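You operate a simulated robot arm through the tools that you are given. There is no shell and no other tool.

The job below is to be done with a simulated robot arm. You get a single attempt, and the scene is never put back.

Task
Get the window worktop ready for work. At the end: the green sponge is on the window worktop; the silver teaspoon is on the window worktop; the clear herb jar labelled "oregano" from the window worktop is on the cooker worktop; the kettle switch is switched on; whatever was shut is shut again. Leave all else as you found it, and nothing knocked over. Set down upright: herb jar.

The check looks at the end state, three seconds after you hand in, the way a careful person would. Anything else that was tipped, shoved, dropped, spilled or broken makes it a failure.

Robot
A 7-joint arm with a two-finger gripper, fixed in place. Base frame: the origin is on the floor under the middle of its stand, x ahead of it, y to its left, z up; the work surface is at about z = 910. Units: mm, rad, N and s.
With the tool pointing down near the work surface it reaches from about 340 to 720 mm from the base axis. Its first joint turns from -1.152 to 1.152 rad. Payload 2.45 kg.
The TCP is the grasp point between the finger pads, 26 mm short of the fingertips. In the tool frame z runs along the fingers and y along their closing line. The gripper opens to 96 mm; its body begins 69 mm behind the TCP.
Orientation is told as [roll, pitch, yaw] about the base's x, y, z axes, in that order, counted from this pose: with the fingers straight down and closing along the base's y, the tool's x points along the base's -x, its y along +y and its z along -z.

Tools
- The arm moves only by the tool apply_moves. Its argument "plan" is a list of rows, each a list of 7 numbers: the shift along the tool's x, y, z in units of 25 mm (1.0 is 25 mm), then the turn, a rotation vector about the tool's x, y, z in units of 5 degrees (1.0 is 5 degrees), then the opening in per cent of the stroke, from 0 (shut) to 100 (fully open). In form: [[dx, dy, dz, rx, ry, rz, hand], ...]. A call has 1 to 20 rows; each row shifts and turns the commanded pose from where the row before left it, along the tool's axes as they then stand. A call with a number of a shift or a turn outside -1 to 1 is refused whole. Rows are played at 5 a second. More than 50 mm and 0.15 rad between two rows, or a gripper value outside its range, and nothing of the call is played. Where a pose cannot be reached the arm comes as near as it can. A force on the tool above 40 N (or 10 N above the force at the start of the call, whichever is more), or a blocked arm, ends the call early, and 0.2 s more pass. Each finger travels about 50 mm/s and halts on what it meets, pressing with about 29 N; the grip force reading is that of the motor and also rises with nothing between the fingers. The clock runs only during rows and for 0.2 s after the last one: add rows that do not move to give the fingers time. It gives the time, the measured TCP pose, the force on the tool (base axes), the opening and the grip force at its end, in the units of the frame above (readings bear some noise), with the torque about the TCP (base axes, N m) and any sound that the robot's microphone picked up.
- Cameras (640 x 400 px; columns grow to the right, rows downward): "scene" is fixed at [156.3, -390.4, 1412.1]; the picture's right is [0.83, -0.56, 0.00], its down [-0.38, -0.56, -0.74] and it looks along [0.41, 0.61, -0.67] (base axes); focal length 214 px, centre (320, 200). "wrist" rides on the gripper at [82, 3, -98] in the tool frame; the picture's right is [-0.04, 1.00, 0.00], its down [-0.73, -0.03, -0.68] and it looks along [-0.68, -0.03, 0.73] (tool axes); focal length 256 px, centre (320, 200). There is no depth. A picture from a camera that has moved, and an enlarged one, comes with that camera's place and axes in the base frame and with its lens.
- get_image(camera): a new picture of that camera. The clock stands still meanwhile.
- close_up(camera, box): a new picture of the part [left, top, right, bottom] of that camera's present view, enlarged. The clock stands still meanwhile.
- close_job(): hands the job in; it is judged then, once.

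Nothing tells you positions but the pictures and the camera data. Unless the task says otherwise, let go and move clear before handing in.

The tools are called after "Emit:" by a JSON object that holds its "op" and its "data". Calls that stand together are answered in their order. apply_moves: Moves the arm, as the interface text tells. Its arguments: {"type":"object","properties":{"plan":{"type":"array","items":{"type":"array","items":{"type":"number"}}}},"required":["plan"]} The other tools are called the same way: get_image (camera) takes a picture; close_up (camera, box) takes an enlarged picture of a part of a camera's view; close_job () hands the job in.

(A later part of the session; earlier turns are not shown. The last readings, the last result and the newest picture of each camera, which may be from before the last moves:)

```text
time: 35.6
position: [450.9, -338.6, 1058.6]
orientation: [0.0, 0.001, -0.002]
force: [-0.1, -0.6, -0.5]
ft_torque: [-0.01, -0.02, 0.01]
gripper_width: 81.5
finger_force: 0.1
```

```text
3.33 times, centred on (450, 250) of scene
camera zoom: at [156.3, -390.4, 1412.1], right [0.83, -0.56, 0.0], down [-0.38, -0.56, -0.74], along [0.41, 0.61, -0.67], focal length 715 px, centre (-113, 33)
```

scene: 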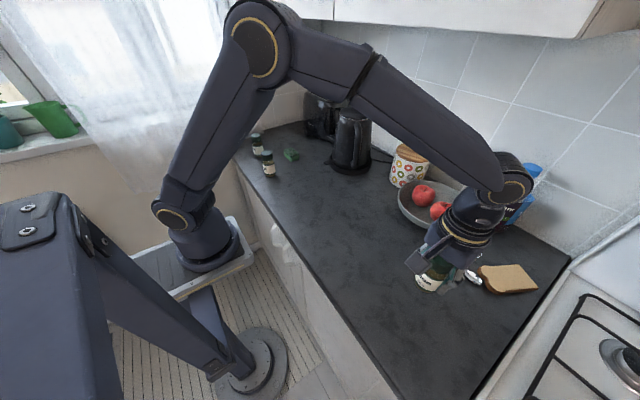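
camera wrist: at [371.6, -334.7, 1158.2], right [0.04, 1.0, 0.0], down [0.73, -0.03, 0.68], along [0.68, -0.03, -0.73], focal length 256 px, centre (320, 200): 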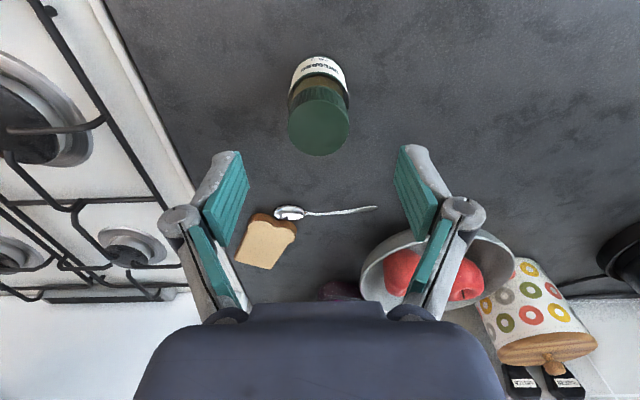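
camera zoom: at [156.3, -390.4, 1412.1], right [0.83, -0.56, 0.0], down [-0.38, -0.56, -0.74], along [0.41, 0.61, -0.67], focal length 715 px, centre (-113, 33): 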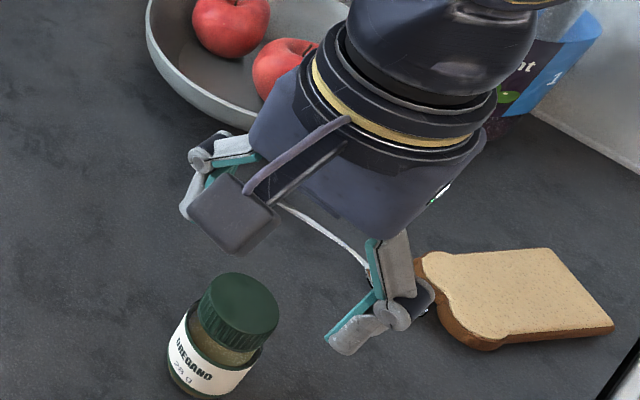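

The oregano jar stands upright at the cooker end. Now I'll measure the spoon.

Emit:
{"op": "close_up", "data": {"camera": "wrist", "box": [260, 190, 400, 280]}}

Emit:
{"op": "close_up", "data": {"camera": "scene", "box": [420, 230, 500, 300]}}

```text
4.44 times, centred on (330, 235) of wrist
camera zoom: at [371.6, -334.7, 1158.2], right [0.04, 1.0, 0.0], down [0.73, -0.03, 0.68], along [0.68, -0.03, -0.73], focal length 1138 px, centre (276, 44)
```

zoom: 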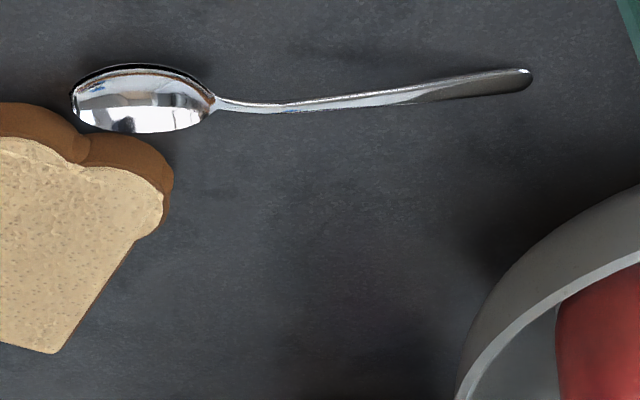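

```text
5.71 times, centred on (460, 265) of scene
camera zoom: at [156.3, -390.4, 1412.1], right [0.83, -0.56, 0.0], down [-0.38, -0.56, -0.74], along [0.41, 0.61, -0.67], focal length 1226 px, centre (-480, -171)
```

zoom: 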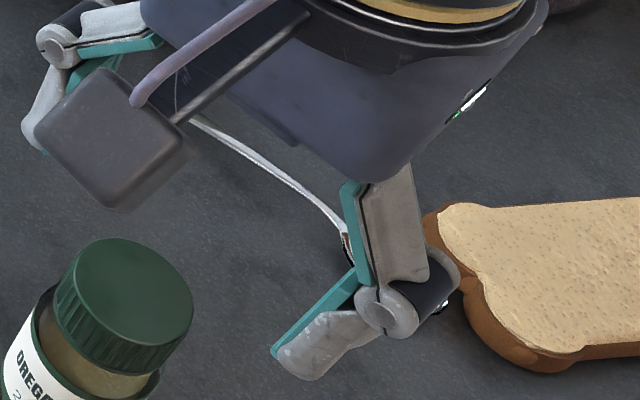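

The spoon's axis is almost along y (about 4° off) at x≈619, spanning y≈-268 to -408. I'll move forward past the jar with the fingers narrowed, then turn the hand about 94° so it closes across the handle.

Emit:
{"op": "apply_moves", "data": {"plan": [[-0.9, 0.1, 0, 0, 0, 0, 85], [-0.9, 0.1, 0, 0, 0, 0, 60], [-0.9, 0.1, 0, 0, 0, 0, 45], [-0.9, 0.1, 0, 0, 0, 0, 35], [-0.76, 0.1, 0, 0, 0, 0, 35], [0, 0, 0, 0, 0, -1, 35], [0, 0, 0, 0, 0, -1, 35], [0, 0, 0, 0, 0, -1, 35], [0, 0, 0, 0, 0, -1, 35], [0, 0, 0, 0, 0, -1, 35], [0, 0, 0, 0, 0, -1, 35], [0, 0, 0, 0, 0, -1, 35], [0, 0, 0, 0, 0, -1, 35], [0, 0, 0, 0, 0, -1, 35], [0, 0, 0, 0, 0, 0, 35]]}}

Emit:
{"op": "get_image", "data": {"camera": "scene"}}

Emit:
{"op": "get_image", "data": {"camera": "wrist"}}

```text
time: 38.8
position: [559.0, -327.2, 1058.3]
orientation: [0.0, 0.0, 0.788]
force: [-0.2, 0.2, -0.4]
ft_torque: [0.01, -0.02, -0.02]
gripper_width: 33.3
finger_force: 0.0
```

```text
taken
```

scene: 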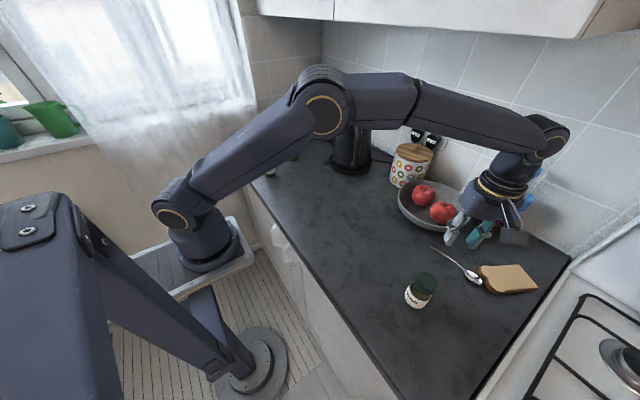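

```text
taken
camera wrist: at [500.7, -382.3, 1157.7], right [-0.68, 0.73, 0.0], down [0.54, 0.5, 0.68], along [0.5, 0.46, -0.73], focal length 256 px, centre (320, 200)
```

wrist: 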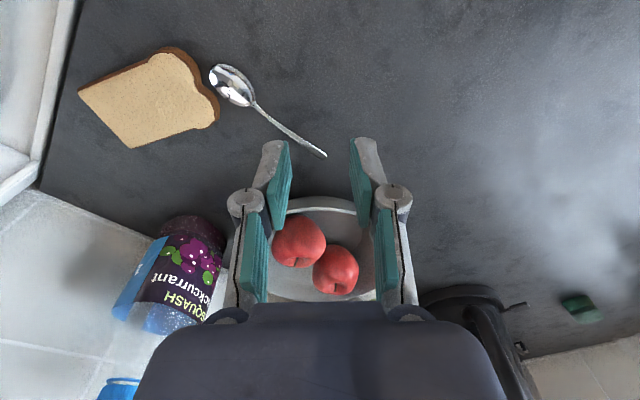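

The spoon triangulates to a line from about (611, -270) at the handle end to (620, -406) at the bowl tip. I'll finish the turn and hover above the handle at (615, -325).

Emit:
{"op": "apply_moves", "data": {"plan": [[0, 0, 0, 0, 0, -1, 35], [0, 0, 0, 0, 0, -1, 35], [0, 0, 0, 0, 0, -1, 35], [0, 0, 0, 0, 0, -1, 35], [0, 0, 0, 0, 0, -1, 35], [0, 0, 0, 0, 0, -1, 35], [0, 0, 0, 0, 0, -1, 35], [0, 0, 0, 0, 0, -1, 35], [0, 0, 0, 0, 0, -1, 35], [0, 0, 0, 0, 0, -0.8, 35], [0.025, -0.747, 0, 0, 0, 0, 35], [0.025, -0.747, 0.4, 0, 0, 0, 35], [0.025, -0.747, 0.5, 0, 0, 0, 35], [0, 0, 0.8, 0, 0, 0, 35], [0, 0, 0.6, 0, 0, 0, 35], [0, 0, 0, 0, 0, 0, 35]]}}

Emit:
{"op": "get_image", "data": {"camera": "scene"}}

Emit:
{"op": "get_image", "data": {"camera": "wrist"}}

```text
time: 42.2
position: [615.8, -324.6, 999.4]
orientation: [0.0, -0.001, 1.643]
force: [0.3, -0.3, 0.4]
ft_torque: [0.01, 0.04, 0.01]
gripper_width: 33.8
finger_force: 0.0
```

```text
taken
```

scene: 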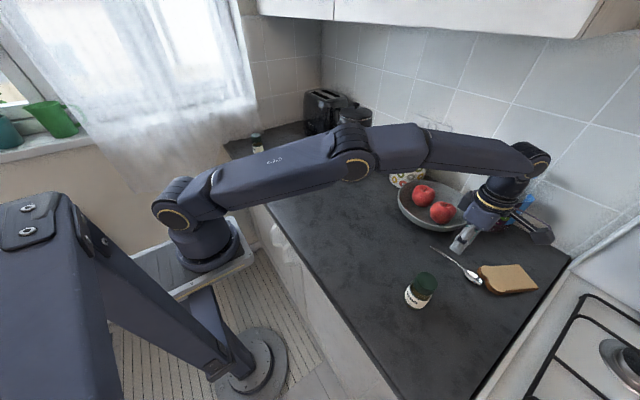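

```text
taken
camera wrist: at [618.6, -405.5, 1099.5], right [-1.0, -0.03, 0.0], down [-0.02, 0.73, 0.68], along [-0.02, 0.68, -0.73], focal length 256 px, centre (320, 200)
```

wrist: 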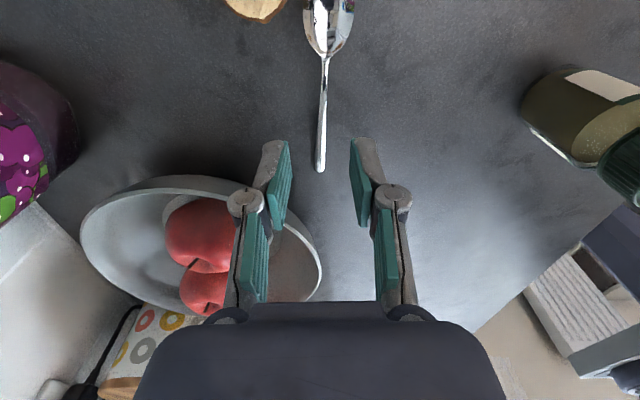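

Hovering over the handle, the spoon looks about 4–5° off from the hand. I'll zoom to measure this precisely.

Emit:
{"op": "close_up", "data": {"camera": "wrist", "box": [240, 0, 400, 200]}}

Emit:
{"op": "close_up", "data": {"camera": "scene", "box": [410, 190, 550, 300]}}

```text
2.00 times, centred on (320, 100) of wrist
camera zoom: at [618.6, -405.5, 1099.5], right [-1.0, -0.03, 0.0], down [-0.02, 0.73, 0.68], along [-0.02, 0.68, -0.73], focal length 512 px, centre (320, 400)
```

zoom: 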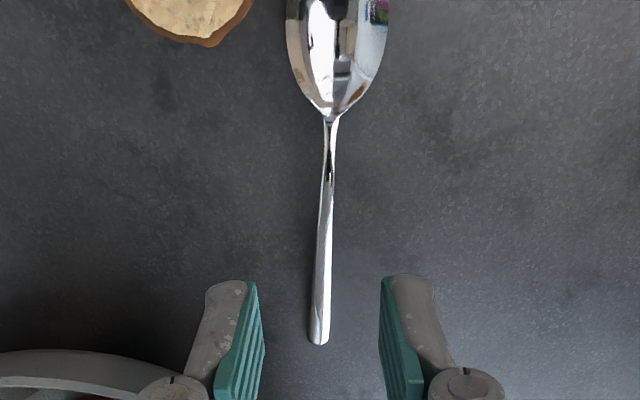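

```text
3.64 times, centred on (480, 245) of scene
camera zoom: at [156.3, -390.4, 1412.1], right [0.83, -0.56, 0.0], down [-0.38, -0.56, -0.74], along [0.41, 0.61, -0.67], focal length 780 px, centre (-262, 36)
```

zoom: 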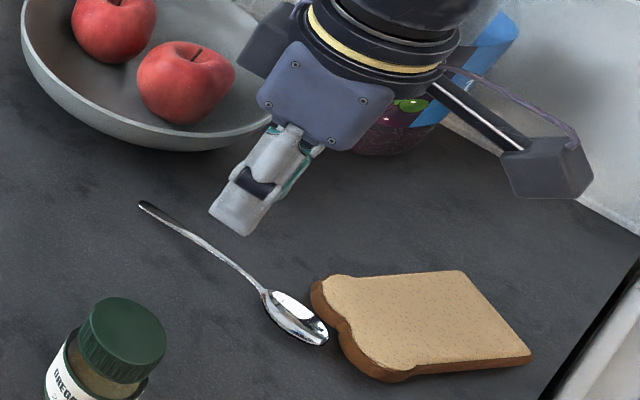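

I'll rotate about 4.5° to line up, shift 1–2 mm, and go down beside the handle with the fingers about 34 mm apart.

Emit:
{"op": "apply_moves", "data": {"plan": [[0, 0.06, 0, 0, 0, 0.9, 35], [0, 0, 0.6, 0, 0, 0, 35], [0, 0, 0.6, 0, 0, 0, 35], [0, 0, 0.4, 0, 0, 0, 35], [0, 0, 0, 0, 0, 0, 35]]}}

Emit:
{"op": "close_up", "data": {"camera": "wrist", "box": [200, 40, 440, 240]}}

Emit:
{"op": "close_up", "data": {"camera": "scene", "box": [410, 190, 550, 300]}}

```text
time: 43.4
position: [613.5, -324.0, 961.5]
orientation: [-0.001, -0.001, 1.561]
force: [-0.7, 0.6, 0.8]
ft_torque: [0.01, -0.01, -0.02]
gripper_width: 33.7
finger_force: 0.0
```

```text
2.00 times, centred on (320, 140) of wrist
camera zoom: at [611.5, -406.1, 1060.4], right [-1.0, 0.05, 0.0], down [0.04, 0.73, 0.68], along [0.03, 0.68, -0.73], focal length 512 px, centre (320, 320)
```

zoom: 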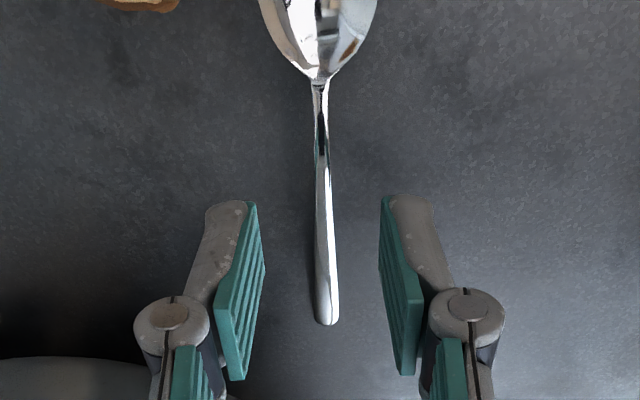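

```text
3.64 times, centred on (480, 245) of scene
camera zoom: at [156.3, -390.4, 1412.1], right [0.83, -0.56, 0.0], down [-0.38, -0.56, -0.74], along [0.41, 0.61, -0.67], focal length 780 px, centre (-262, 36)
```

zoom: 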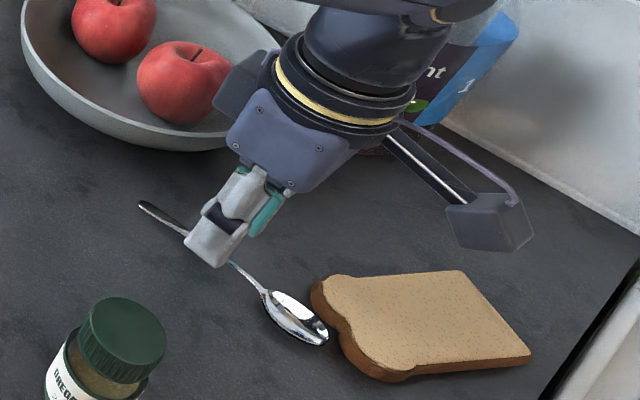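

Alignment is now within a degree. I'll lower gently until the fingertips are about 3 mm above the surface, then check.

Emit:
{"op": "apply_moves", "data": {"plan": [[0, 0.02, 0.4, 0, 0, 0, 35], [0, 0, 0.3, 0, 0, 0, 35], [0, 0, 0.17, 0, 0, 0, 35], [0, 0, 0, 0, 0, 0, 35]]}}

Emit:
{"op": "close_up", "data": {"camera": "wrist", "box": [200, 40, 440, 240]}}

Emit:
{"op": "close_up", "data": {"camera": "scene", "box": [430, 220, 510, 290]}}

```text
time: 44.4
position: [613.0, -322.7, 939.8]
orientation: [0.001, 0.0, 1.563]
force: [-0.9, 0.9, 0.1]
ft_torque: [0.01, -0.01, -0.05]
gripper_width: 33.2
finger_force: 0.1
```

```text
2.00 times, centred on (320, 140) of wrist
camera zoom: at [610.7, -405.7, 1038.8], right [-1.0, 0.05, 0.0], down [0.04, 0.73, 0.68], along [0.03, 0.68, -0.73], focal length 512 px, centre (320, 320)
```

zoom: 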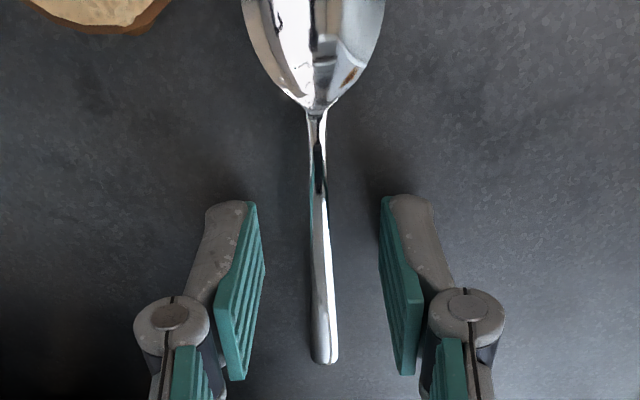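

```text
5.71 times, centred on (470, 255) of scene
camera zoom: at [156.3, -390.4, 1412.1], right [0.83, -0.56, 0.0], down [-0.38, -0.56, -0.74], along [0.41, 0.61, -0.67], focal length 1226 px, centre (-537, -114)
```

zoom: 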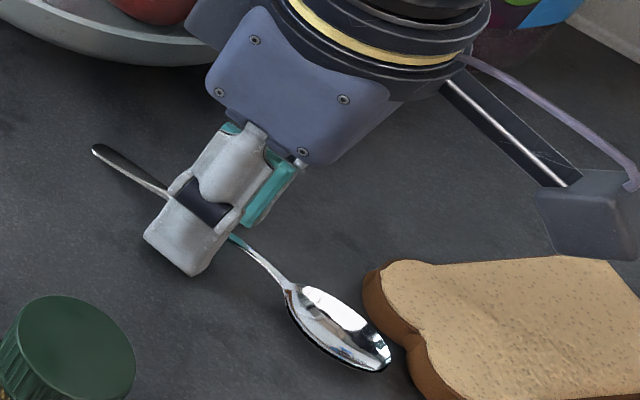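

The handle sits between the pads and the tips are near the surface. I'll lower 1.5 mm more and close gently.

Emit:
{"op": "apply_moves", "data": {"plan": [[0, 0, 0.06, 0, 0, 0, 35], [0, 0, 0, 0, 0, 0, 20], [0, 0, 0, 0, 0, 0, 10], [0, 0, 0, 0, 0, 0, 0], [0, 0, 0, 0, 0, 0, 0], [0, 0, 0, 0, 0, 0, 0]]}}

Emit:
{"op": "close_up", "data": {"camera": "wrist", "box": [200, 40, 440, 240]}}

Emit:
{"op": "close_up", "data": {"camera": "scene", "box": [430, 220, 510, 290]}}

```text
time: 45.8
position: [612.9, -325.7, 938.0]
orientation: [0.001, -0.002, 1.563]
force: [0.4, 0.7, 0.1]
ft_torque: [-0.01, -0.01, -0.02]
gripper_width: 8.1
finger_force: 29.1
```

```text
2.00 times, centred on (320, 140) of wrist
camera zoom: at [611.1, -405.7, 1037.5], right [-1.0, 0.05, 0.0], down [0.04, 0.73, 0.68], along [0.03, 0.68, -0.73], focal length 512 px, centre (320, 320)
```

zoom: 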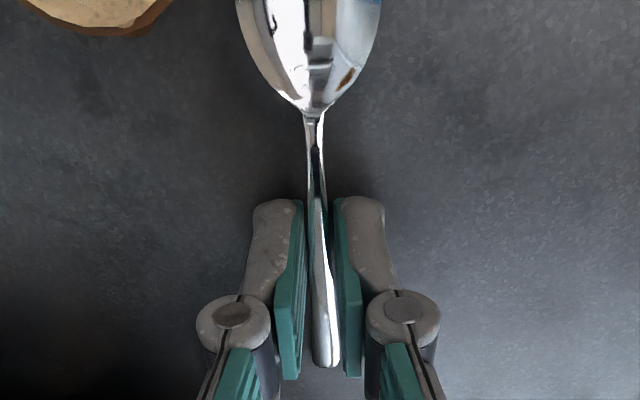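

```text
5.71 times, centred on (470, 255) of scene
camera zoom: at [156.3, -390.4, 1412.1], right [0.83, -0.56, 0.0], down [-0.38, -0.56, -0.74], along [0.41, 0.61, -0.67], focal length 1226 px, centre (-537, -114)
```

zoom: 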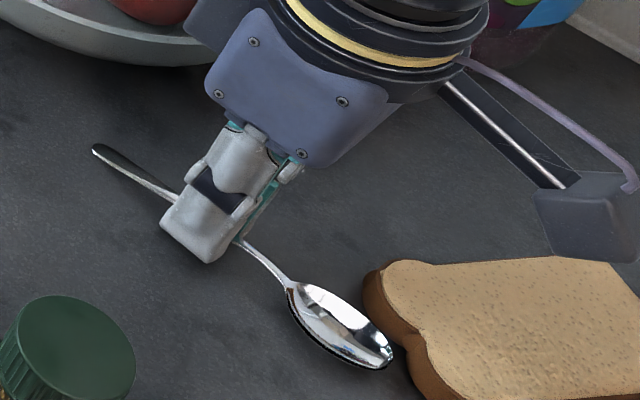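

The fingers stopped at 8 mm on the handle with 29 N. I'll lift slightly and verify the spoon comes along.

Emit:
{"op": "apply_moves", "data": {"plan": [[0, 0, -0.3, 0, 0, 0, 0], [0, 0, -0.5, 0, 0, 0, 0], [0, 0, -0.7, 0, 0, 0, 0], [0, 0, 0, 0, 0, 0, 0]]}}

Emit:
{"op": "close_up", "data": {"camera": "wrist", "box": [200, 40, 440, 240]}}

Emit:
{"op": "close_up", "data": {"camera": "scene", "box": [410, 190, 550, 300]}}

```text
time: 46.8
position: [612.9, -323.9, 975.0]
orientation: [-0.001, -0.001, 1.562]
force: [-0.4, 0.5, -0.3]
ft_torque: [0.0, -0.01, -0.01]
gripper_width: 8.1
finger_force: 28.9
```

```text
2.00 times, centred on (320, 140) of wrist
camera zoom: at [611.2, -406.1, 1075.0], right [-1.0, 0.05, 0.0], down [0.04, 0.73, 0.68], along [0.03, 0.68, -0.73], focal length 512 px, centre (320, 320)
```

zoom: 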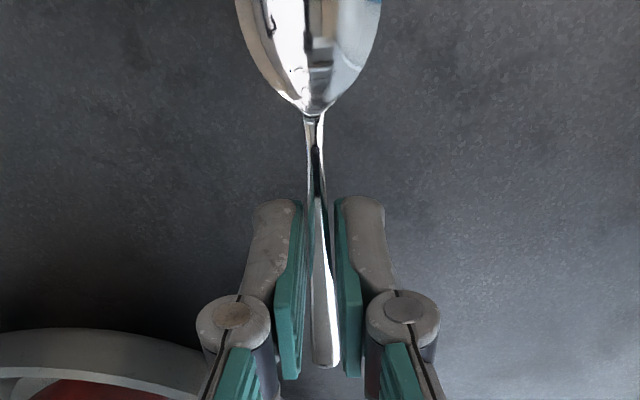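

```text
3.64 times, centred on (480, 245) of scene
camera zoom: at [156.3, -390.4, 1412.1], right [0.83, -0.56, 0.0], down [-0.38, -0.56, -0.74], along [0.41, 0.61, -0.67], focal length 780 px, centre (-262, 36)
```

zoom: 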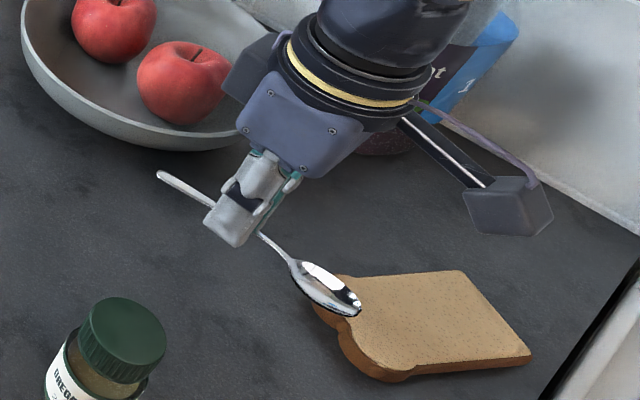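

The spoon is held level. I'll raise it above the bowl height, move diagonally back to x≈500 clear of the oregano jar, and travel toward the window.

Emit:
{"op": "apply_moves", "data": {"plan": [[0, 0, -1, 0, 0, 0, 0], [0, 0, -1, 0, 0, 0, 0], [0, 0, -1, 0, 0, 0, 0], [-0.95, 0.9, 0, 0, 0, 0, 0], [-0.95, 0.9, 0, 0, 0, 0, 0], [-0.95, 0.9, 0, 0, 0, 0, 0], [-0.95, 0.9, 0, 0, 0, 0, 0], [-0.95, 0.9, 0, 0, 0, 0, 0], [-0.95, 0, 0, 0, 0, 0, 0], [-0.95, 0, 0, 0, 0, 0, 0], [-0.95, 0, 0, 0, 0, 0, 0], [-0.95, 0, 0, 0, 0, 0, 0], [-0.95, 0, 0, 0, 0, 0, 0], [-0.95, 0, 0, 0, 0, 0, 0], [-0.95, 0, 0, 0, 0, 0, 0], [-0.95, 0, 0, 0, 0, 0, 0], [-0.95, 0, 0, 0, 0, 0, 0], [-0.95, 0, 0, 0, 0, 0, 0]]}}

Emit:
{"op": "get_image", "data": {"camera": "scene"}}

Emit:
{"op": "get_image", "data": {"camera": "wrist"}}

```text
time: 50.6
position: [503.8, 32.9, 1050.7]
orientation: [0.0, 0.001, 1.562]
force: [-0.3, 0.1, -0.1]
ft_torque: [0.01, -0.02, -0.03]
gripper_width: 8.0
finger_force: 29.5
```

```text
taken
```

scene: 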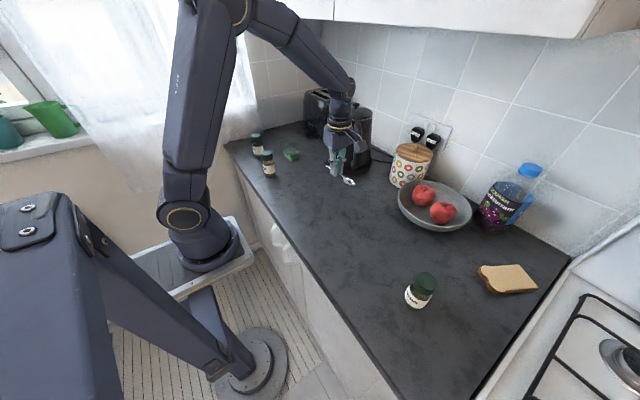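

```text
taken
camera wrist: at [501.5, -48.0, 1149.6], right [-1.0, 0.05, 0.0], down [0.04, 0.73, 0.68], along [0.03, 0.68, -0.73], focal length 256 px, centre (320, 200)
```

wrist: 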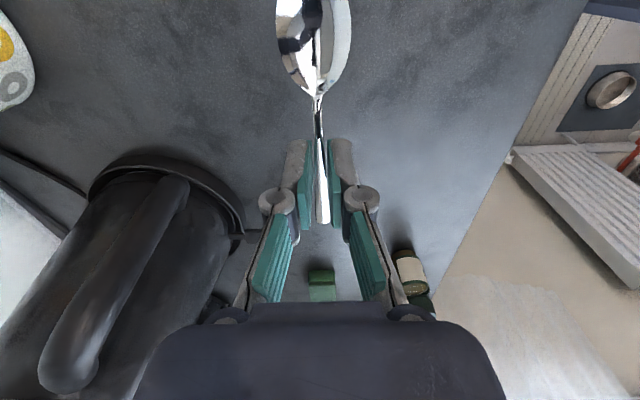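

The spoon is steady and the jar stands upright behind. I'll continue to about (500, 245).

Emit:
{"op": "apply_moves", "data": {"plan": [[-0.94, 0.02, 0, 0, 0, 0, 0], [-0.94, 0.02, 0, 0, 0, 0, 0], [-0.94, 0.02, 0, 0, 0, 0, 0], [-0.94, 0.02, 0, 0, 0, 0, 0], [-0.94, 0.02, 0, 0, 0, 0, 0], [-0.94, 0.02, 0, 0, 0, 0, 0], [-0.94, 0.02, 0, 0, 0, 0, 0], [-0.94, 0.02, 0, 0, 0, 0, 0], [-0.94, 0.02, 0, 0, 0, 0, 0], [0, 0, 1, 0, 0, 0, 0], [0, 0, 1, 0, 0, 0, 0], [0, 0, 0, 0, 0, 0, 0]]}}

Emit:
{"op": "get_image", "data": {"camera": "wrist"}}

Emit:
{"op": "close_up", "data": {"camera": "scene", "box": [220, 80, 400, 193]}}

```text
time: 53.2
position: [502.2, 245.6, 1000.5]
orientation: [0.0, -0.001, 1.563]
force: [-1.5, 0.2, -1.1]
ft_torque: [0.04, 0.05, -0.01]
gripper_width: 8.4
finger_force: 28.9
```

```text
taken
camera wrist: at [499.2, 164.1, 1099.5], right [-1.0, 0.05, 0.0], down [0.04, 0.73, 0.68], along [0.03, 0.68, -0.73], focal length 256 px, centre (320, 200)
```

wrist: 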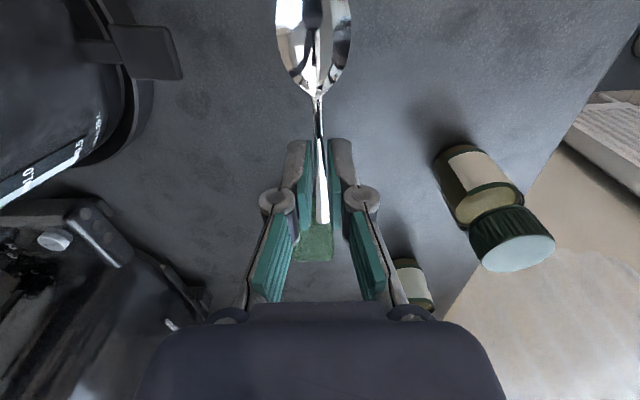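

```text
3.54 times, centred on (310, 136) of scene
camera zoom: at [156.3, -390.4, 1412.1], right [0.83, -0.56, 0.0], down [-0.38, -0.56, -0.74], along [0.41, 0.61, -0.67], focal length 759 px, centre (355, 425)
```

zoom: 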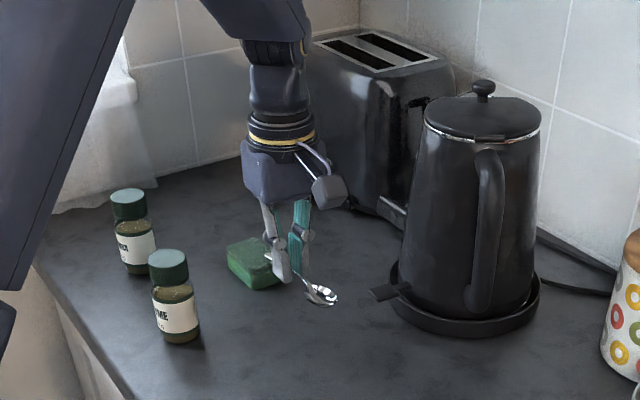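

The spoon is above a free patch, with a gap to the sponge. I'll lower it to the original grip height and check before opening.

Emit:
{"op": "apply_moves", "data": {"plan": [[0, 0, 0.8, 0, 0, 0, 0], [0, 0, 0.8, 0, 0, 0, 0], [0, 0, 0.5, 0, 0, 0, 0], [0, 0, 0.25, 0, 0, 0, 0], [0, 0, 0.12, 0, 0, 0, 0], [0, 0, 0, 0, 0, 0, 0]]}}

Emit:
{"op": "get_image", "data": {"camera": "wrist"}}

Emit:
{"op": "close_up", "data": {"camera": "scene", "box": [260, 120, 360, 180]}}

```text
time: 54.6
position: [501.2, 245.3, 937.7]
orientation: [-0.001, 0.002, 1.563]
force: [-1.3, -0.3, 3.0]
ft_torque: [-0.12, -0.01, -0.04]
gripper_width: 8.2
finger_force: 29.0
```

```text
taken
camera wrist: at [499.1, 164.1, 1037.2], right [-1.0, 0.05, 0.0], down [0.04, 0.73, 0.68], along [0.03, 0.68, -0.73], focal length 256 px, centre (320, 200)
```

wrist: 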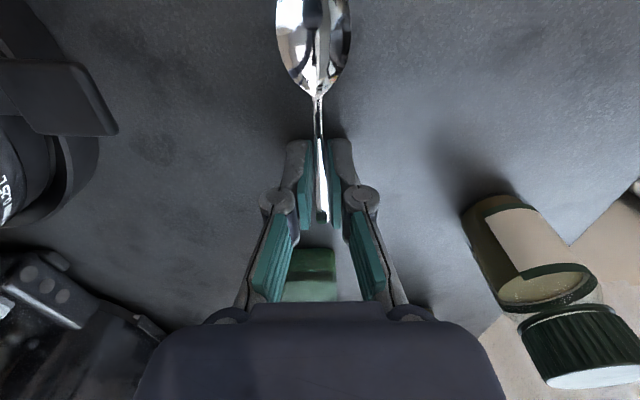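

```text
6.40 times, centred on (310, 150) of scene
camera zoom: at [156.2, -390.4, 1412.1], right [0.83, -0.56, 0.0], down [-0.38, -0.56, -0.74], along [0.41, 0.61, -0.67], focal length 1373 px, centre (384, 520)
```

zoom: 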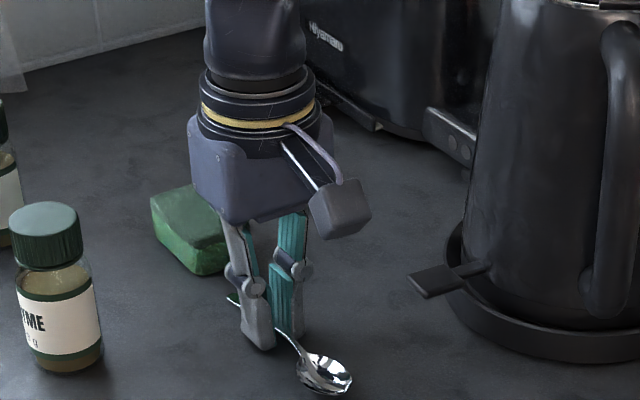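

The spoon is touching the worktop (3 N). I'll open and rise.

Emit:
{"op": "apply_moves", "data": {"plan": [[0, 0, 0, 0, 0, 0, 15], [0, 0, 0, 0, 0, 0, 25], [0, 0, 0, 0, 0, 0, 35], [0, 0, 0, 0, 0, 0, 35], [0, 0, -0.4, 0, 0, 0, 35], [0, 0, -0.8, 0, 0, 0, 35], [0, 0, -1, 0, 0, 0, 35], [0, 0, -1, 0, 0, 0, 35], [0, 0, -1, 0, 0, 0, 35], [0, 0, -1, 0, 0, 0, 35], [0, 0, 0, 0, 0, 0, 35]]}}

Emit:
{"op": "get_image", "data": {"camera": "wrist"}}

Emit:
{"op": "close_up", "data": {"camera": "scene", "box": [220, 80, 400, 193]}}

```text
time: 57.0
position: [501.3, 246.1, 1068.5]
orientation: [0.0, -0.001, 1.561]
force: [-0.9, 1.2, 0.6]
ft_torque: [0.01, 0.0, -0.03]
gripper_width: 33.8
finger_force: 0.0
```

```text
taken
camera wrist: at [499.4, 164.4, 1168.1], right [-1.0, 0.05, 0.0], down [0.04, 0.73, 0.68], along [0.03, 0.68, -0.73], focal length 256 px, centre (320, 200)
```

wrist: 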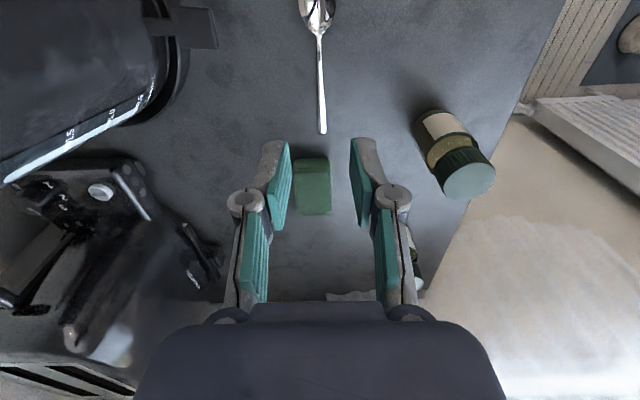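

```text
3.54 times, centred on (310, 136) of scene
camera zoom: at [156.3, -390.4, 1412.1], right [0.83, -0.56, 0.0], down [-0.38, -0.56, -0.74], along [0.41, 0.61, -0.67], focal length 759 px, centre (355, 425)
```

zoom: 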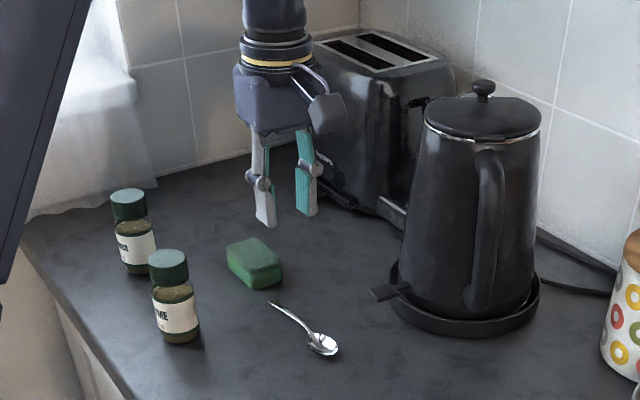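

The spoon and sponge are both set down on the window side. Now for the kettle lever, which triangulates to x≈575–606, y≈194, z≈951. I'll take a closer look at it.

Emit:
{"op": "close_up", "data": {"camera": "wrist", "box": [120, 0, 240, 90]}}

Emit:
{"op": "close_up", "data": {"camera": "scene", "box": [320, 145, 350, 175]}}

```text
4.44 times, centred on (180, 45) of wrist
camera zoom: at [499.4, 164.4, 1168.1], right [-1.0, 0.05, 0.0], down [0.04, 0.73, 0.68], along [0.03, 0.68, -0.73], focal length 1138 px, centre (942, 889)
```

zoom: 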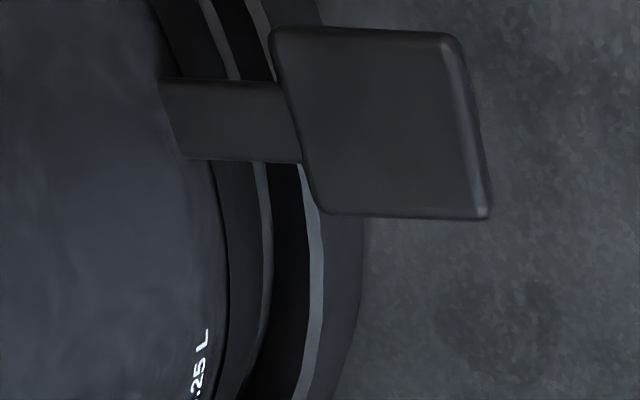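

```text
13.33 times, centred on (335, 160) of scene
camera zoom: at [156.3, -390.4, 1412.1], right [0.83, -0.56, 0.0], down [-0.38, -0.56, -0.74], along [0.41, 0.61, -0.67], focal length 2860 px, centre (120, 733)
```

zoom: 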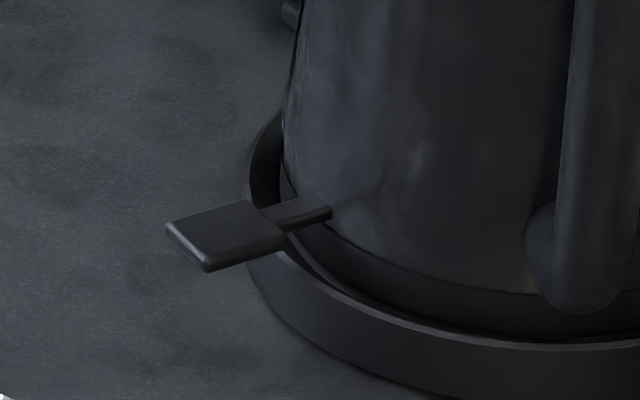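

The lever paddle is flat and unmarked. I'll turn the hand back to yaw 0 and close the fingers, then tilt about 30° so the hand stays away from the kettle body.

Emit:
{"op": "apply_moves", "data": {"plan": [[0, 0, 0, 0, 0, 1, 30], [0, 0, 0, 0, 0, 1, 20], [0, 0, 0, 0, 0, 1, 10], [0, 0, 0, 0, 0, 1, 0], [0, 0, 0, 0, 0, 1, 0], [0, 0, 0, 0, 0, 1, 0], [0, 0, 0, 0, 0, 1, 0], [0, 0, 0, 0, 0, 1, 0], [0, 0, 0, 0, 0, 1, 0], [0, 0, 0, 0, 0, 1, 0], [0, 0, 0, 0, 0, 1, 0], [0, 0, 0, 0, 0, 1, 0], [0, 0, 0, 0, 0, 1, 0], [0, 0, 0, 0, 0, 1, 0], [0, 0, 0, 0, 0, 1, 0], [0, 0, 0, 0, 0, 1, 0], [0, 0, 0, 0, 0, 1, 0], [0, 0, 0, 0, 0, 0.9, 0], [0, 0, 0, 0, 0, 0, 0]]}}

Emit:
{"op": "get_image", "data": {"camera": "wrist"}}

```text
time: 61.0
position: [501.8, 246.0, 1067.5]
orientation: [-0.001, 0.001, 0.0]
force: [-0.7, -0.4, -0.6]
ft_torque: [-0.01, -0.01, 0.01]
gripper_width: 0.0
finger_force: 28.7
```

```text
taken
camera wrist: at [422.0, 248.9, 1167.5], right [0.04, 1.0, 0.0], down [0.73, -0.03, 0.68], along [0.68, -0.03, -0.73], focal length 256 px, centre (320, 200)
```

wrist: 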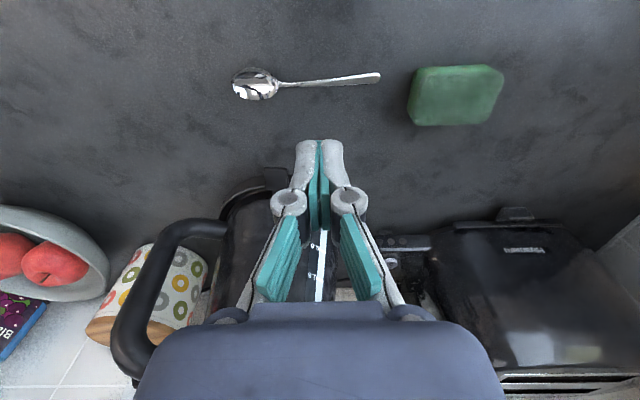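

I'll tilt the tool in place first, where there is room, and check the sign.

Emit:
{"op": "apply_moves", "data": {"plan": [[0, 0, 0, 0, -1, 0, 0], [0, 0, 0, 0, -1, 0, 0], [0, 0, 0, 0, -1, 0, 0], [0, 0, 0, 0, -1, 0, 0], [0, 0, 0, 0, -1, 0, 0], [0, 0, 0, 0, -1, 0, 0], [0, 0, 0, 0, 0, 0, 0]]}}

Emit:
{"op": "get_image", "data": {"camera": "wrist"}}

Emit:
{"op": "get_image", "data": {"camera": "scene"}}

```text
time: 62.6
position: [501.8, 244.2, 1069.1]
orientation: [-0.001, -0.525, -0.002]
force: [-0.1, 0.1, -0.1]
ft_torque: [0.01, -0.03, 0.01]
gripper_width: 0.0
finger_force: 28.8
```

```text
taken
camera wrist: at [383.5, 248.3, 1113.8], right [0.03, 1.0, 0.02], down [0.29, -0.03, 0.96], along [0.95, -0.03, -0.3], focal length 256 px, centre (320, 200)
```

wrist: 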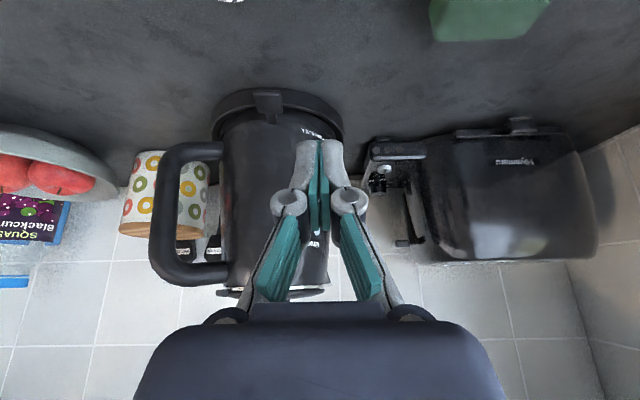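

```text
taken
```

scene: 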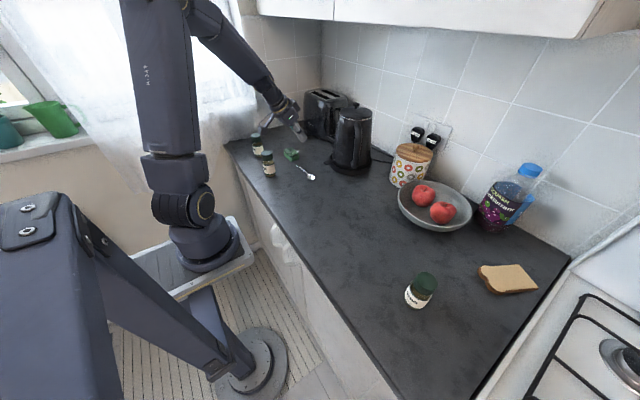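

The tilt sign is right. This view faces the kettle, so I'll zoom on the lever and on the sockets.

Emit:
{"op": "close_up", "data": {"camera": "wrist", "box": [200, 80, 350, 175]}}

Emit:
{"op": "close_up", "data": {"camera": "scene", "box": [402, 105, 456, 150]}}

Emit:
{"op": "close_up", "data": {"camera": "scene", "box": [240, 125, 350, 190]}}

```text
4.21 times, centred on (275, 128) of wrist
camera zoom: at [383.5, 248.3, 1113.8], right [0.03, 1.0, 0.02], down [0.29, -0.03, 0.96], along [0.95, -0.03, -0.3], focal length 1078 px, centre (510, 505)
```

zoom: 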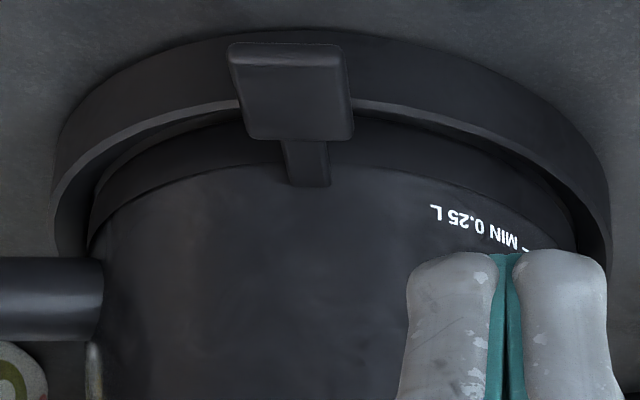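

```text
8.89 times, centred on (429, 128) of scene
camera zoom: at [156.3, -390.4, 1412.1], right [0.83, -0.56, 0.0], down [-0.38, -0.56, -0.74], along [0.41, 0.61, -0.67], focal length 1906 px, centre (-649, 844)
```

zoom: 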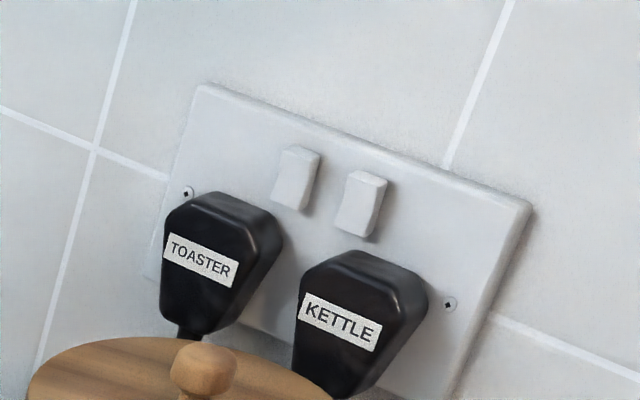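

```text
5.82 times, centred on (295, 158) of scene
camera zoom: at [156.3, -390.4, 1412.1], right [0.83, -0.56, 0.0], down [-0.38, -0.56, -0.74], along [0.41, 0.61, -0.67], focal length 1248 px, centre (466, 447)
```

zoom: 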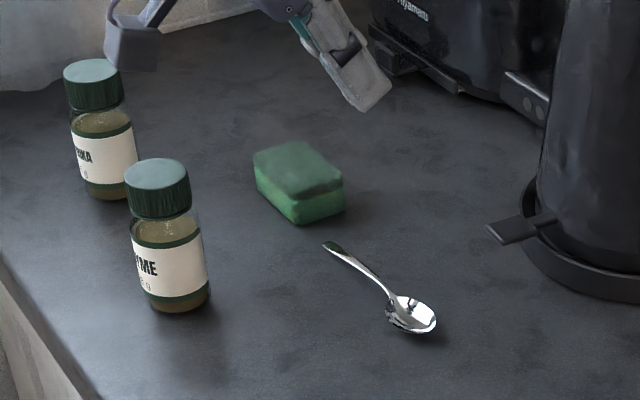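

Lever paddle: x≈574–604, y≈184–208, z≈950. I'll bring the closed fingertips to just above its outer part and check.

Emit:
{"op": "apply_moves", "data": {"plan": [[-0.21, -0.51, 0.8, 0, 0, 0, 0], [-0.21, -0.51, 0.8, 0, 0, 0, 0], [-0.21, -0.51, 0.8, 0, 0, 0, 0], [-0.21, -0.51, 0.8, 0, 0, 0, 0], [0, 0, 0, 0, 0, 0, 0]]}}

Emit:
{"op": "get_image", "data": {"camera": "wrist"}}

Emit:
{"op": "close_up", "data": {"camera": "scene", "box": [280, 100, 400, 180]}}

```text
time: 63.8
position: [561.4, 195.7, 1008.7]
orientation: [0.0, -0.523, -0.001]
force: [-0.4, 0.5, 0.4]
ft_torque: [-0.01, 0.02, 0.0]
gripper_width: 0.2
finger_force: 28.6
```

```text
taken
camera wrist: at [442.8, 198.3, 1053.8], right [0.03, 1.0, 0.02], down [0.3, -0.03, 0.95], along [0.95, -0.03, -0.3], focal length 256 px, centre (320, 200)
```

wrist: 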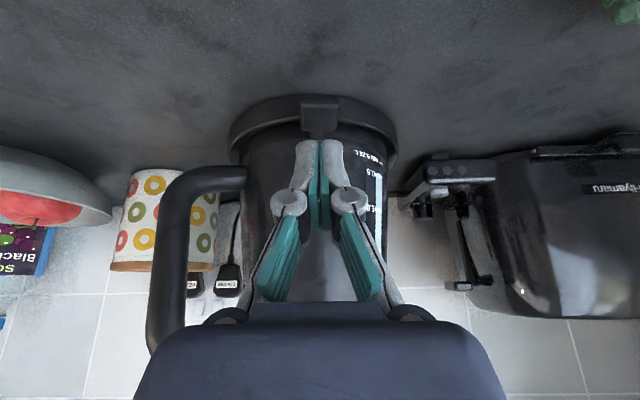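

```text
5.00 times, centred on (340, 140) of scene
camera zoom: at [156.3, -390.4, 1412.1], right [0.83, -0.56, 0.0], down [-0.38, -0.56, -0.74], along [0.41, 0.61, -0.67], focal length 1072 px, centre (220, 500)
```

zoom: 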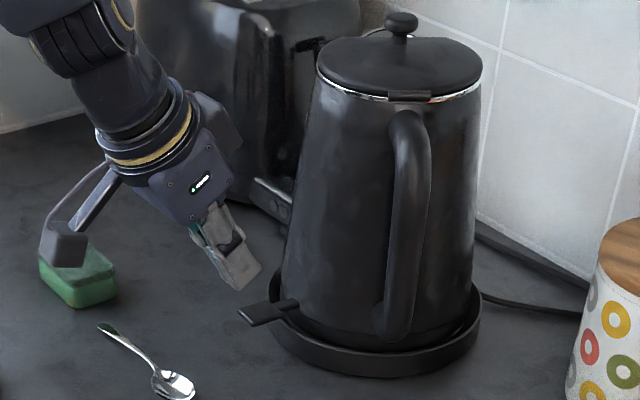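

The fingertips line up with the lever. Lowering to just above it.

Emit:
{"op": "apply_moves", "data": {"plan": [[-0.07, -0.03, 0.6, 0, 0, 0, 0], [-0.07, -0.03, 0.55, 0, 0, 0, 0], [0, 0, 0, 0, 0, 0, 0]]}}

Emit:
{"op": "close_up", "data": {"camera": "wrist", "box": [240, 80, 400, 180]}}

Emit:
{"op": "close_up", "data": {"camera": "scene", "box": [310, 130, 370, 170]}}

```text
time: 64.6
position: [576.9, 192.5, 987.3]
orientation: [0.0, -0.524, 0.0]
force: [0.1, -0.5, -0.3]
ft_torque: [0.04, 0.01, 0.0]
gripper_width: 0.0
finger_force: 28.7
```

```text
4.00 times, centred on (320, 130) of wrist
camera zoom: at [458.8, 196.0, 1031.4], right [0.04, 1.0, 0.02], down [0.3, -0.03, 0.95], along [0.95, -0.03, -0.3], focal length 1024 px, centre (320, 480)
```

zoom: 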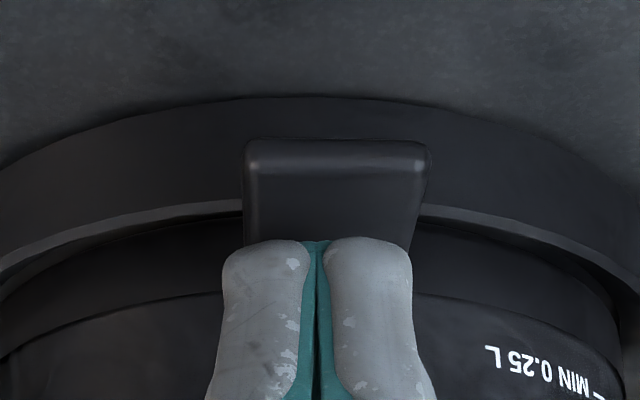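

```text
10.00 times, centred on (340, 150) of scene
camera zoom: at [156.3, -390.4, 1412.1], right [0.83, -0.56, 0.0], down [-0.38, -0.56, -0.74], along [0.41, 0.61, -0.67], focal length 2145 px, centre (120, 700)
```

zoom: 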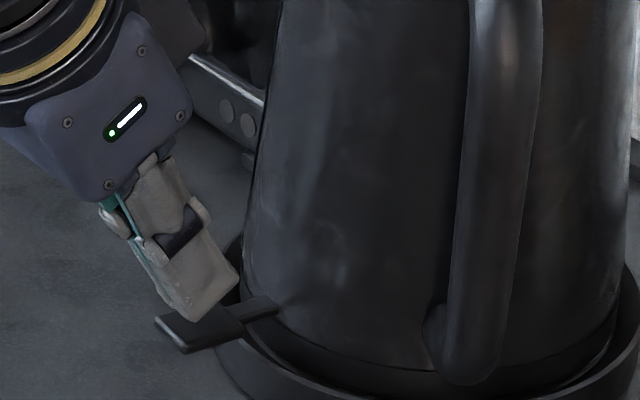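

The tips are just above the paddle. I'll press down in small steps and watch the force.

Emit:
{"op": "apply_moves", "data": {"plan": [[0.04, 0.1, 0.07, 0, 0, 0, 0], [0.04, 0, 0.07, 0, 0, 0, 0], [0.04, 0, 0.07, 0, 0, 0, 0], [0, 0, 0, 0, 0, 0, 0]]}}

Emit:
{"op": "apply_moves", "data": {"plan": [[0.04, 0, 0.07, 0, 0, 0, 0], [0.04, 0, 0.07, 0, 0, 0, 0], [0, 0, 0, 0, 0, 0, 0]]}}

Emit:
{"op": "close_up", "data": {"camera": "scene", "box": [310, 130, 370, 170]}}

```text
time: 65.6
position: [577.8, 194.9, 980.4]
orientation: [0.002, -0.524, 0.001]
force: [-0.3, -0.1, -0.3]
ft_torque: [0.01, -0.02, -0.01]
gripper_width: 0.1
finger_force: 28.8
```

```text
time: 66.4
position: [577.3, 195.7, 975.2]
orientation: [0.001, -0.522, 0.002]
force: [0.9, -0.3, 0.3]
ft_torque: [0.02, -0.05, 0.02]
gripper_width: 0.0
finger_force: 28.5
```

```text
10.00 times, centred on (340, 150) of scene
camera zoom: at [156.3, -390.4, 1412.1], right [0.83, -0.56, 0.0], down [-0.38, -0.56, -0.74], along [0.41, 0.61, -0.67], focal length 2145 px, centre (120, 700)
```

zoom: 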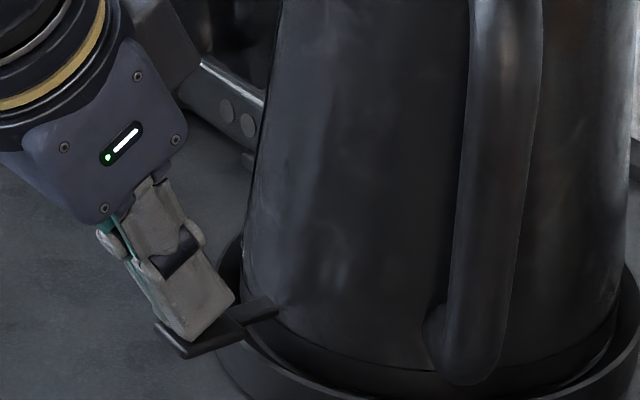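

Close to contact now. Continuing in 2 mm steps.

Emit:
{"op": "apply_moves", "data": {"plan": [[0.04, 0, 0.07, 0, 0, 0, 0], [0, 0, 0, 0, 0, 0, 0]]}}

Emit:
{"op": "apply_moves", "data": {"plan": [[0.04, 0, 0.07, 0, 0, 0, 0], [0, 0, 0, 0, 0, 0, 0]]}}

Emit:
{"op": "close_up", "data": {"camera": "scene", "box": [310, 130, 370, 170]}}

Emit:
{"op": "close_up", "data": {"camera": "wrist", "box": [240, 80, 400, 180]}}

```text
time: 67.0
position: [577.1, 195.1, 974.5]
orientation: [0.0, -0.524, 0.0]
force: [0.4, 0.9, 0.0]
ft_torque: [-0.02, 0.01, 0.0]
gripper_width: 0.0
finger_force: 28.6
```

```text
time: 67.6
position: [576.4, 195.7, 971.5]
orientation: [0.001, -0.525, 0.001]
force: [0.2, -0.3, 0.5]
ft_torque: [0.01, -0.02, -0.01]
gripper_width: 0.0
finger_force: 28.3
```

```text
10.00 times, centred on (340, 150) of scene
camera zoom: at [156.3, -390.4, 1412.1], right [0.83, -0.56, 0.0], down [-0.38, -0.56, -0.74], along [0.41, 0.61, -0.67], focal length 2145 px, centre (120, 700)
```

zoom: 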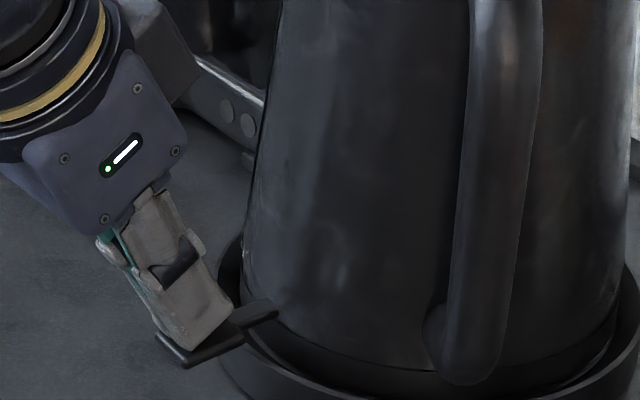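

```text
4.00 times, centred on (320, 130) of wrist
camera zoom: at [458.6, 198.3, 1017.3], right [0.04, 1.0, 0.02], down [0.3, -0.03, 0.95], along [0.95, -0.03, -0.3], focal length 1024 px, centre (320, 480)
```

zoom: 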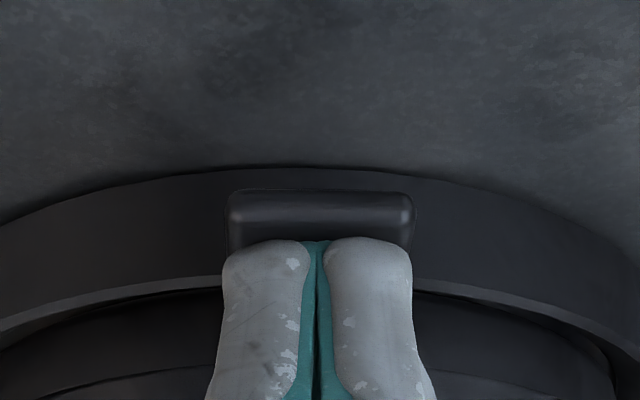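

The paddle has begun moving down under very light force, so pressing down is the way it travels. Continuing.

Emit:
{"op": "apply_moves", "data": {"plan": [[0.04, 0, 0.07, 0, 0, 0, 0], [0, 0, 0, 0, 0, 0, 0]]}}

Emit:
{"op": "apply_moves", "data": {"plan": [[0.04, 0, 0.07, 0, 0, 0, 0], [0, 0, 0, 0, 0, 0, 0]]}}

Emit:
{"op": "close_up", "data": {"camera": "scene", "box": [310, 130, 370, 170]}}

```text
time: 68.2
position: [579.1, 194.0, 969.3]
orientation: [0.001, -0.524, -0.001]
force: [-0.3, 0.0, 0.5]
ft_torque: [0.0, 0.01, -0.01]
gripper_width: 0.0
finger_force: 28.6
```

```text
time: 68.8
position: [577.8, 194.8, 968.6]
orientation: [0.0, -0.524, 0.001]
force: [0.5, 0.0, 0.6]
ft_torque: [-0.01, 0.02, 0.01]
gripper_width: 0.1
finger_force: 28.9
```

```text
10.00 times, centred on (340, 150) of scene
camera zoom: at [156.3, -390.4, 1412.1], right [0.83, -0.56, 0.0], down [-0.38, -0.56, -0.74], along [0.41, 0.61, -0.67], focal length 2145 px, centre (120, 700)
```

zoom: 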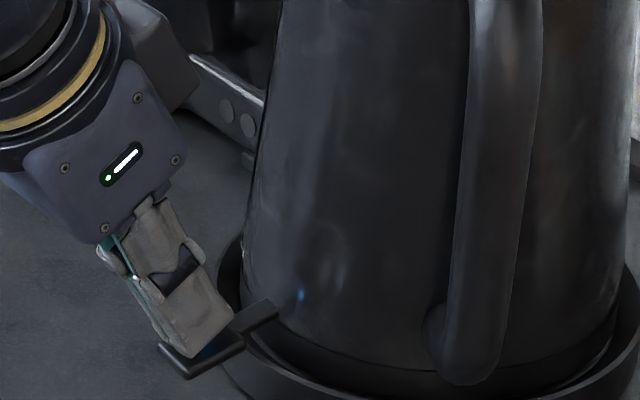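

A blue indicator light has come on at the kettle. I'll press a little further so the lever is fully down, watching the force.

Emit:
{"op": "apply_moves", "data": {"plan": [[0.04, 0, 0.07, 0, 0, 0, 0], [0, 0, 0, 0, 0, 0, 0]]}}

Emit:
{"op": "close_up", "data": {"camera": "scene", "box": [310, 130, 370, 170]}}

Emit:
{"op": "close_up", "data": {"camera": "wrist", "box": [240, 80, 400, 180]}}

```text
time: 69.4
position: [576.7, 195.5, 966.3]
orientation: [0.0, -0.524, 0.0]
force: [-0.2, 0.1, -0.6]
ft_torque: [-0.03, -0.02, 0.02]
gripper_width: 0.0
finger_force: 28.2
```

```text
10.00 times, centred on (340, 150) of scene
camera zoom: at [156.3, -390.4, 1412.1], right [0.83, -0.56, 0.0], down [-0.38, -0.56, -0.74], along [0.41, 0.61, -0.67], focal length 2145 px, centre (120, 700)
```

zoom: 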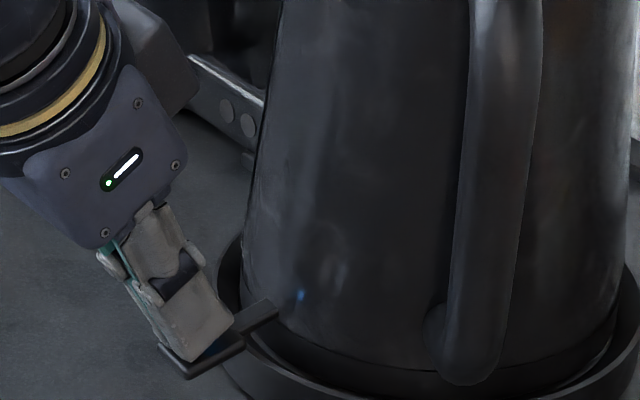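

```text
4.00 times, centred on (320, 130) of wrist
camera zoom: at [459.0, 198.4, 1011.7], right [0.03, 1.0, 0.02], down [0.3, -0.03, 0.95], along [0.95, -0.03, -0.3], focal length 1024 px, centre (320, 480)
```

zoom: 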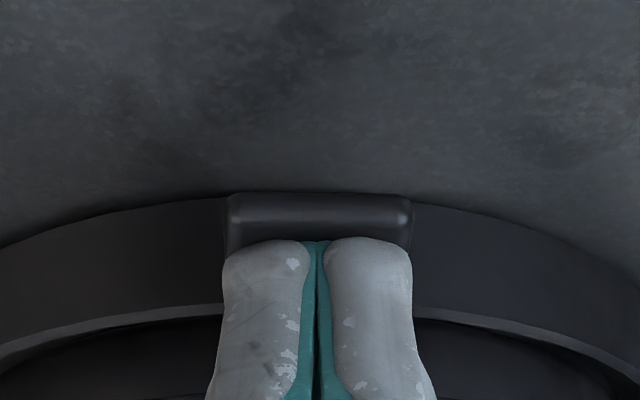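

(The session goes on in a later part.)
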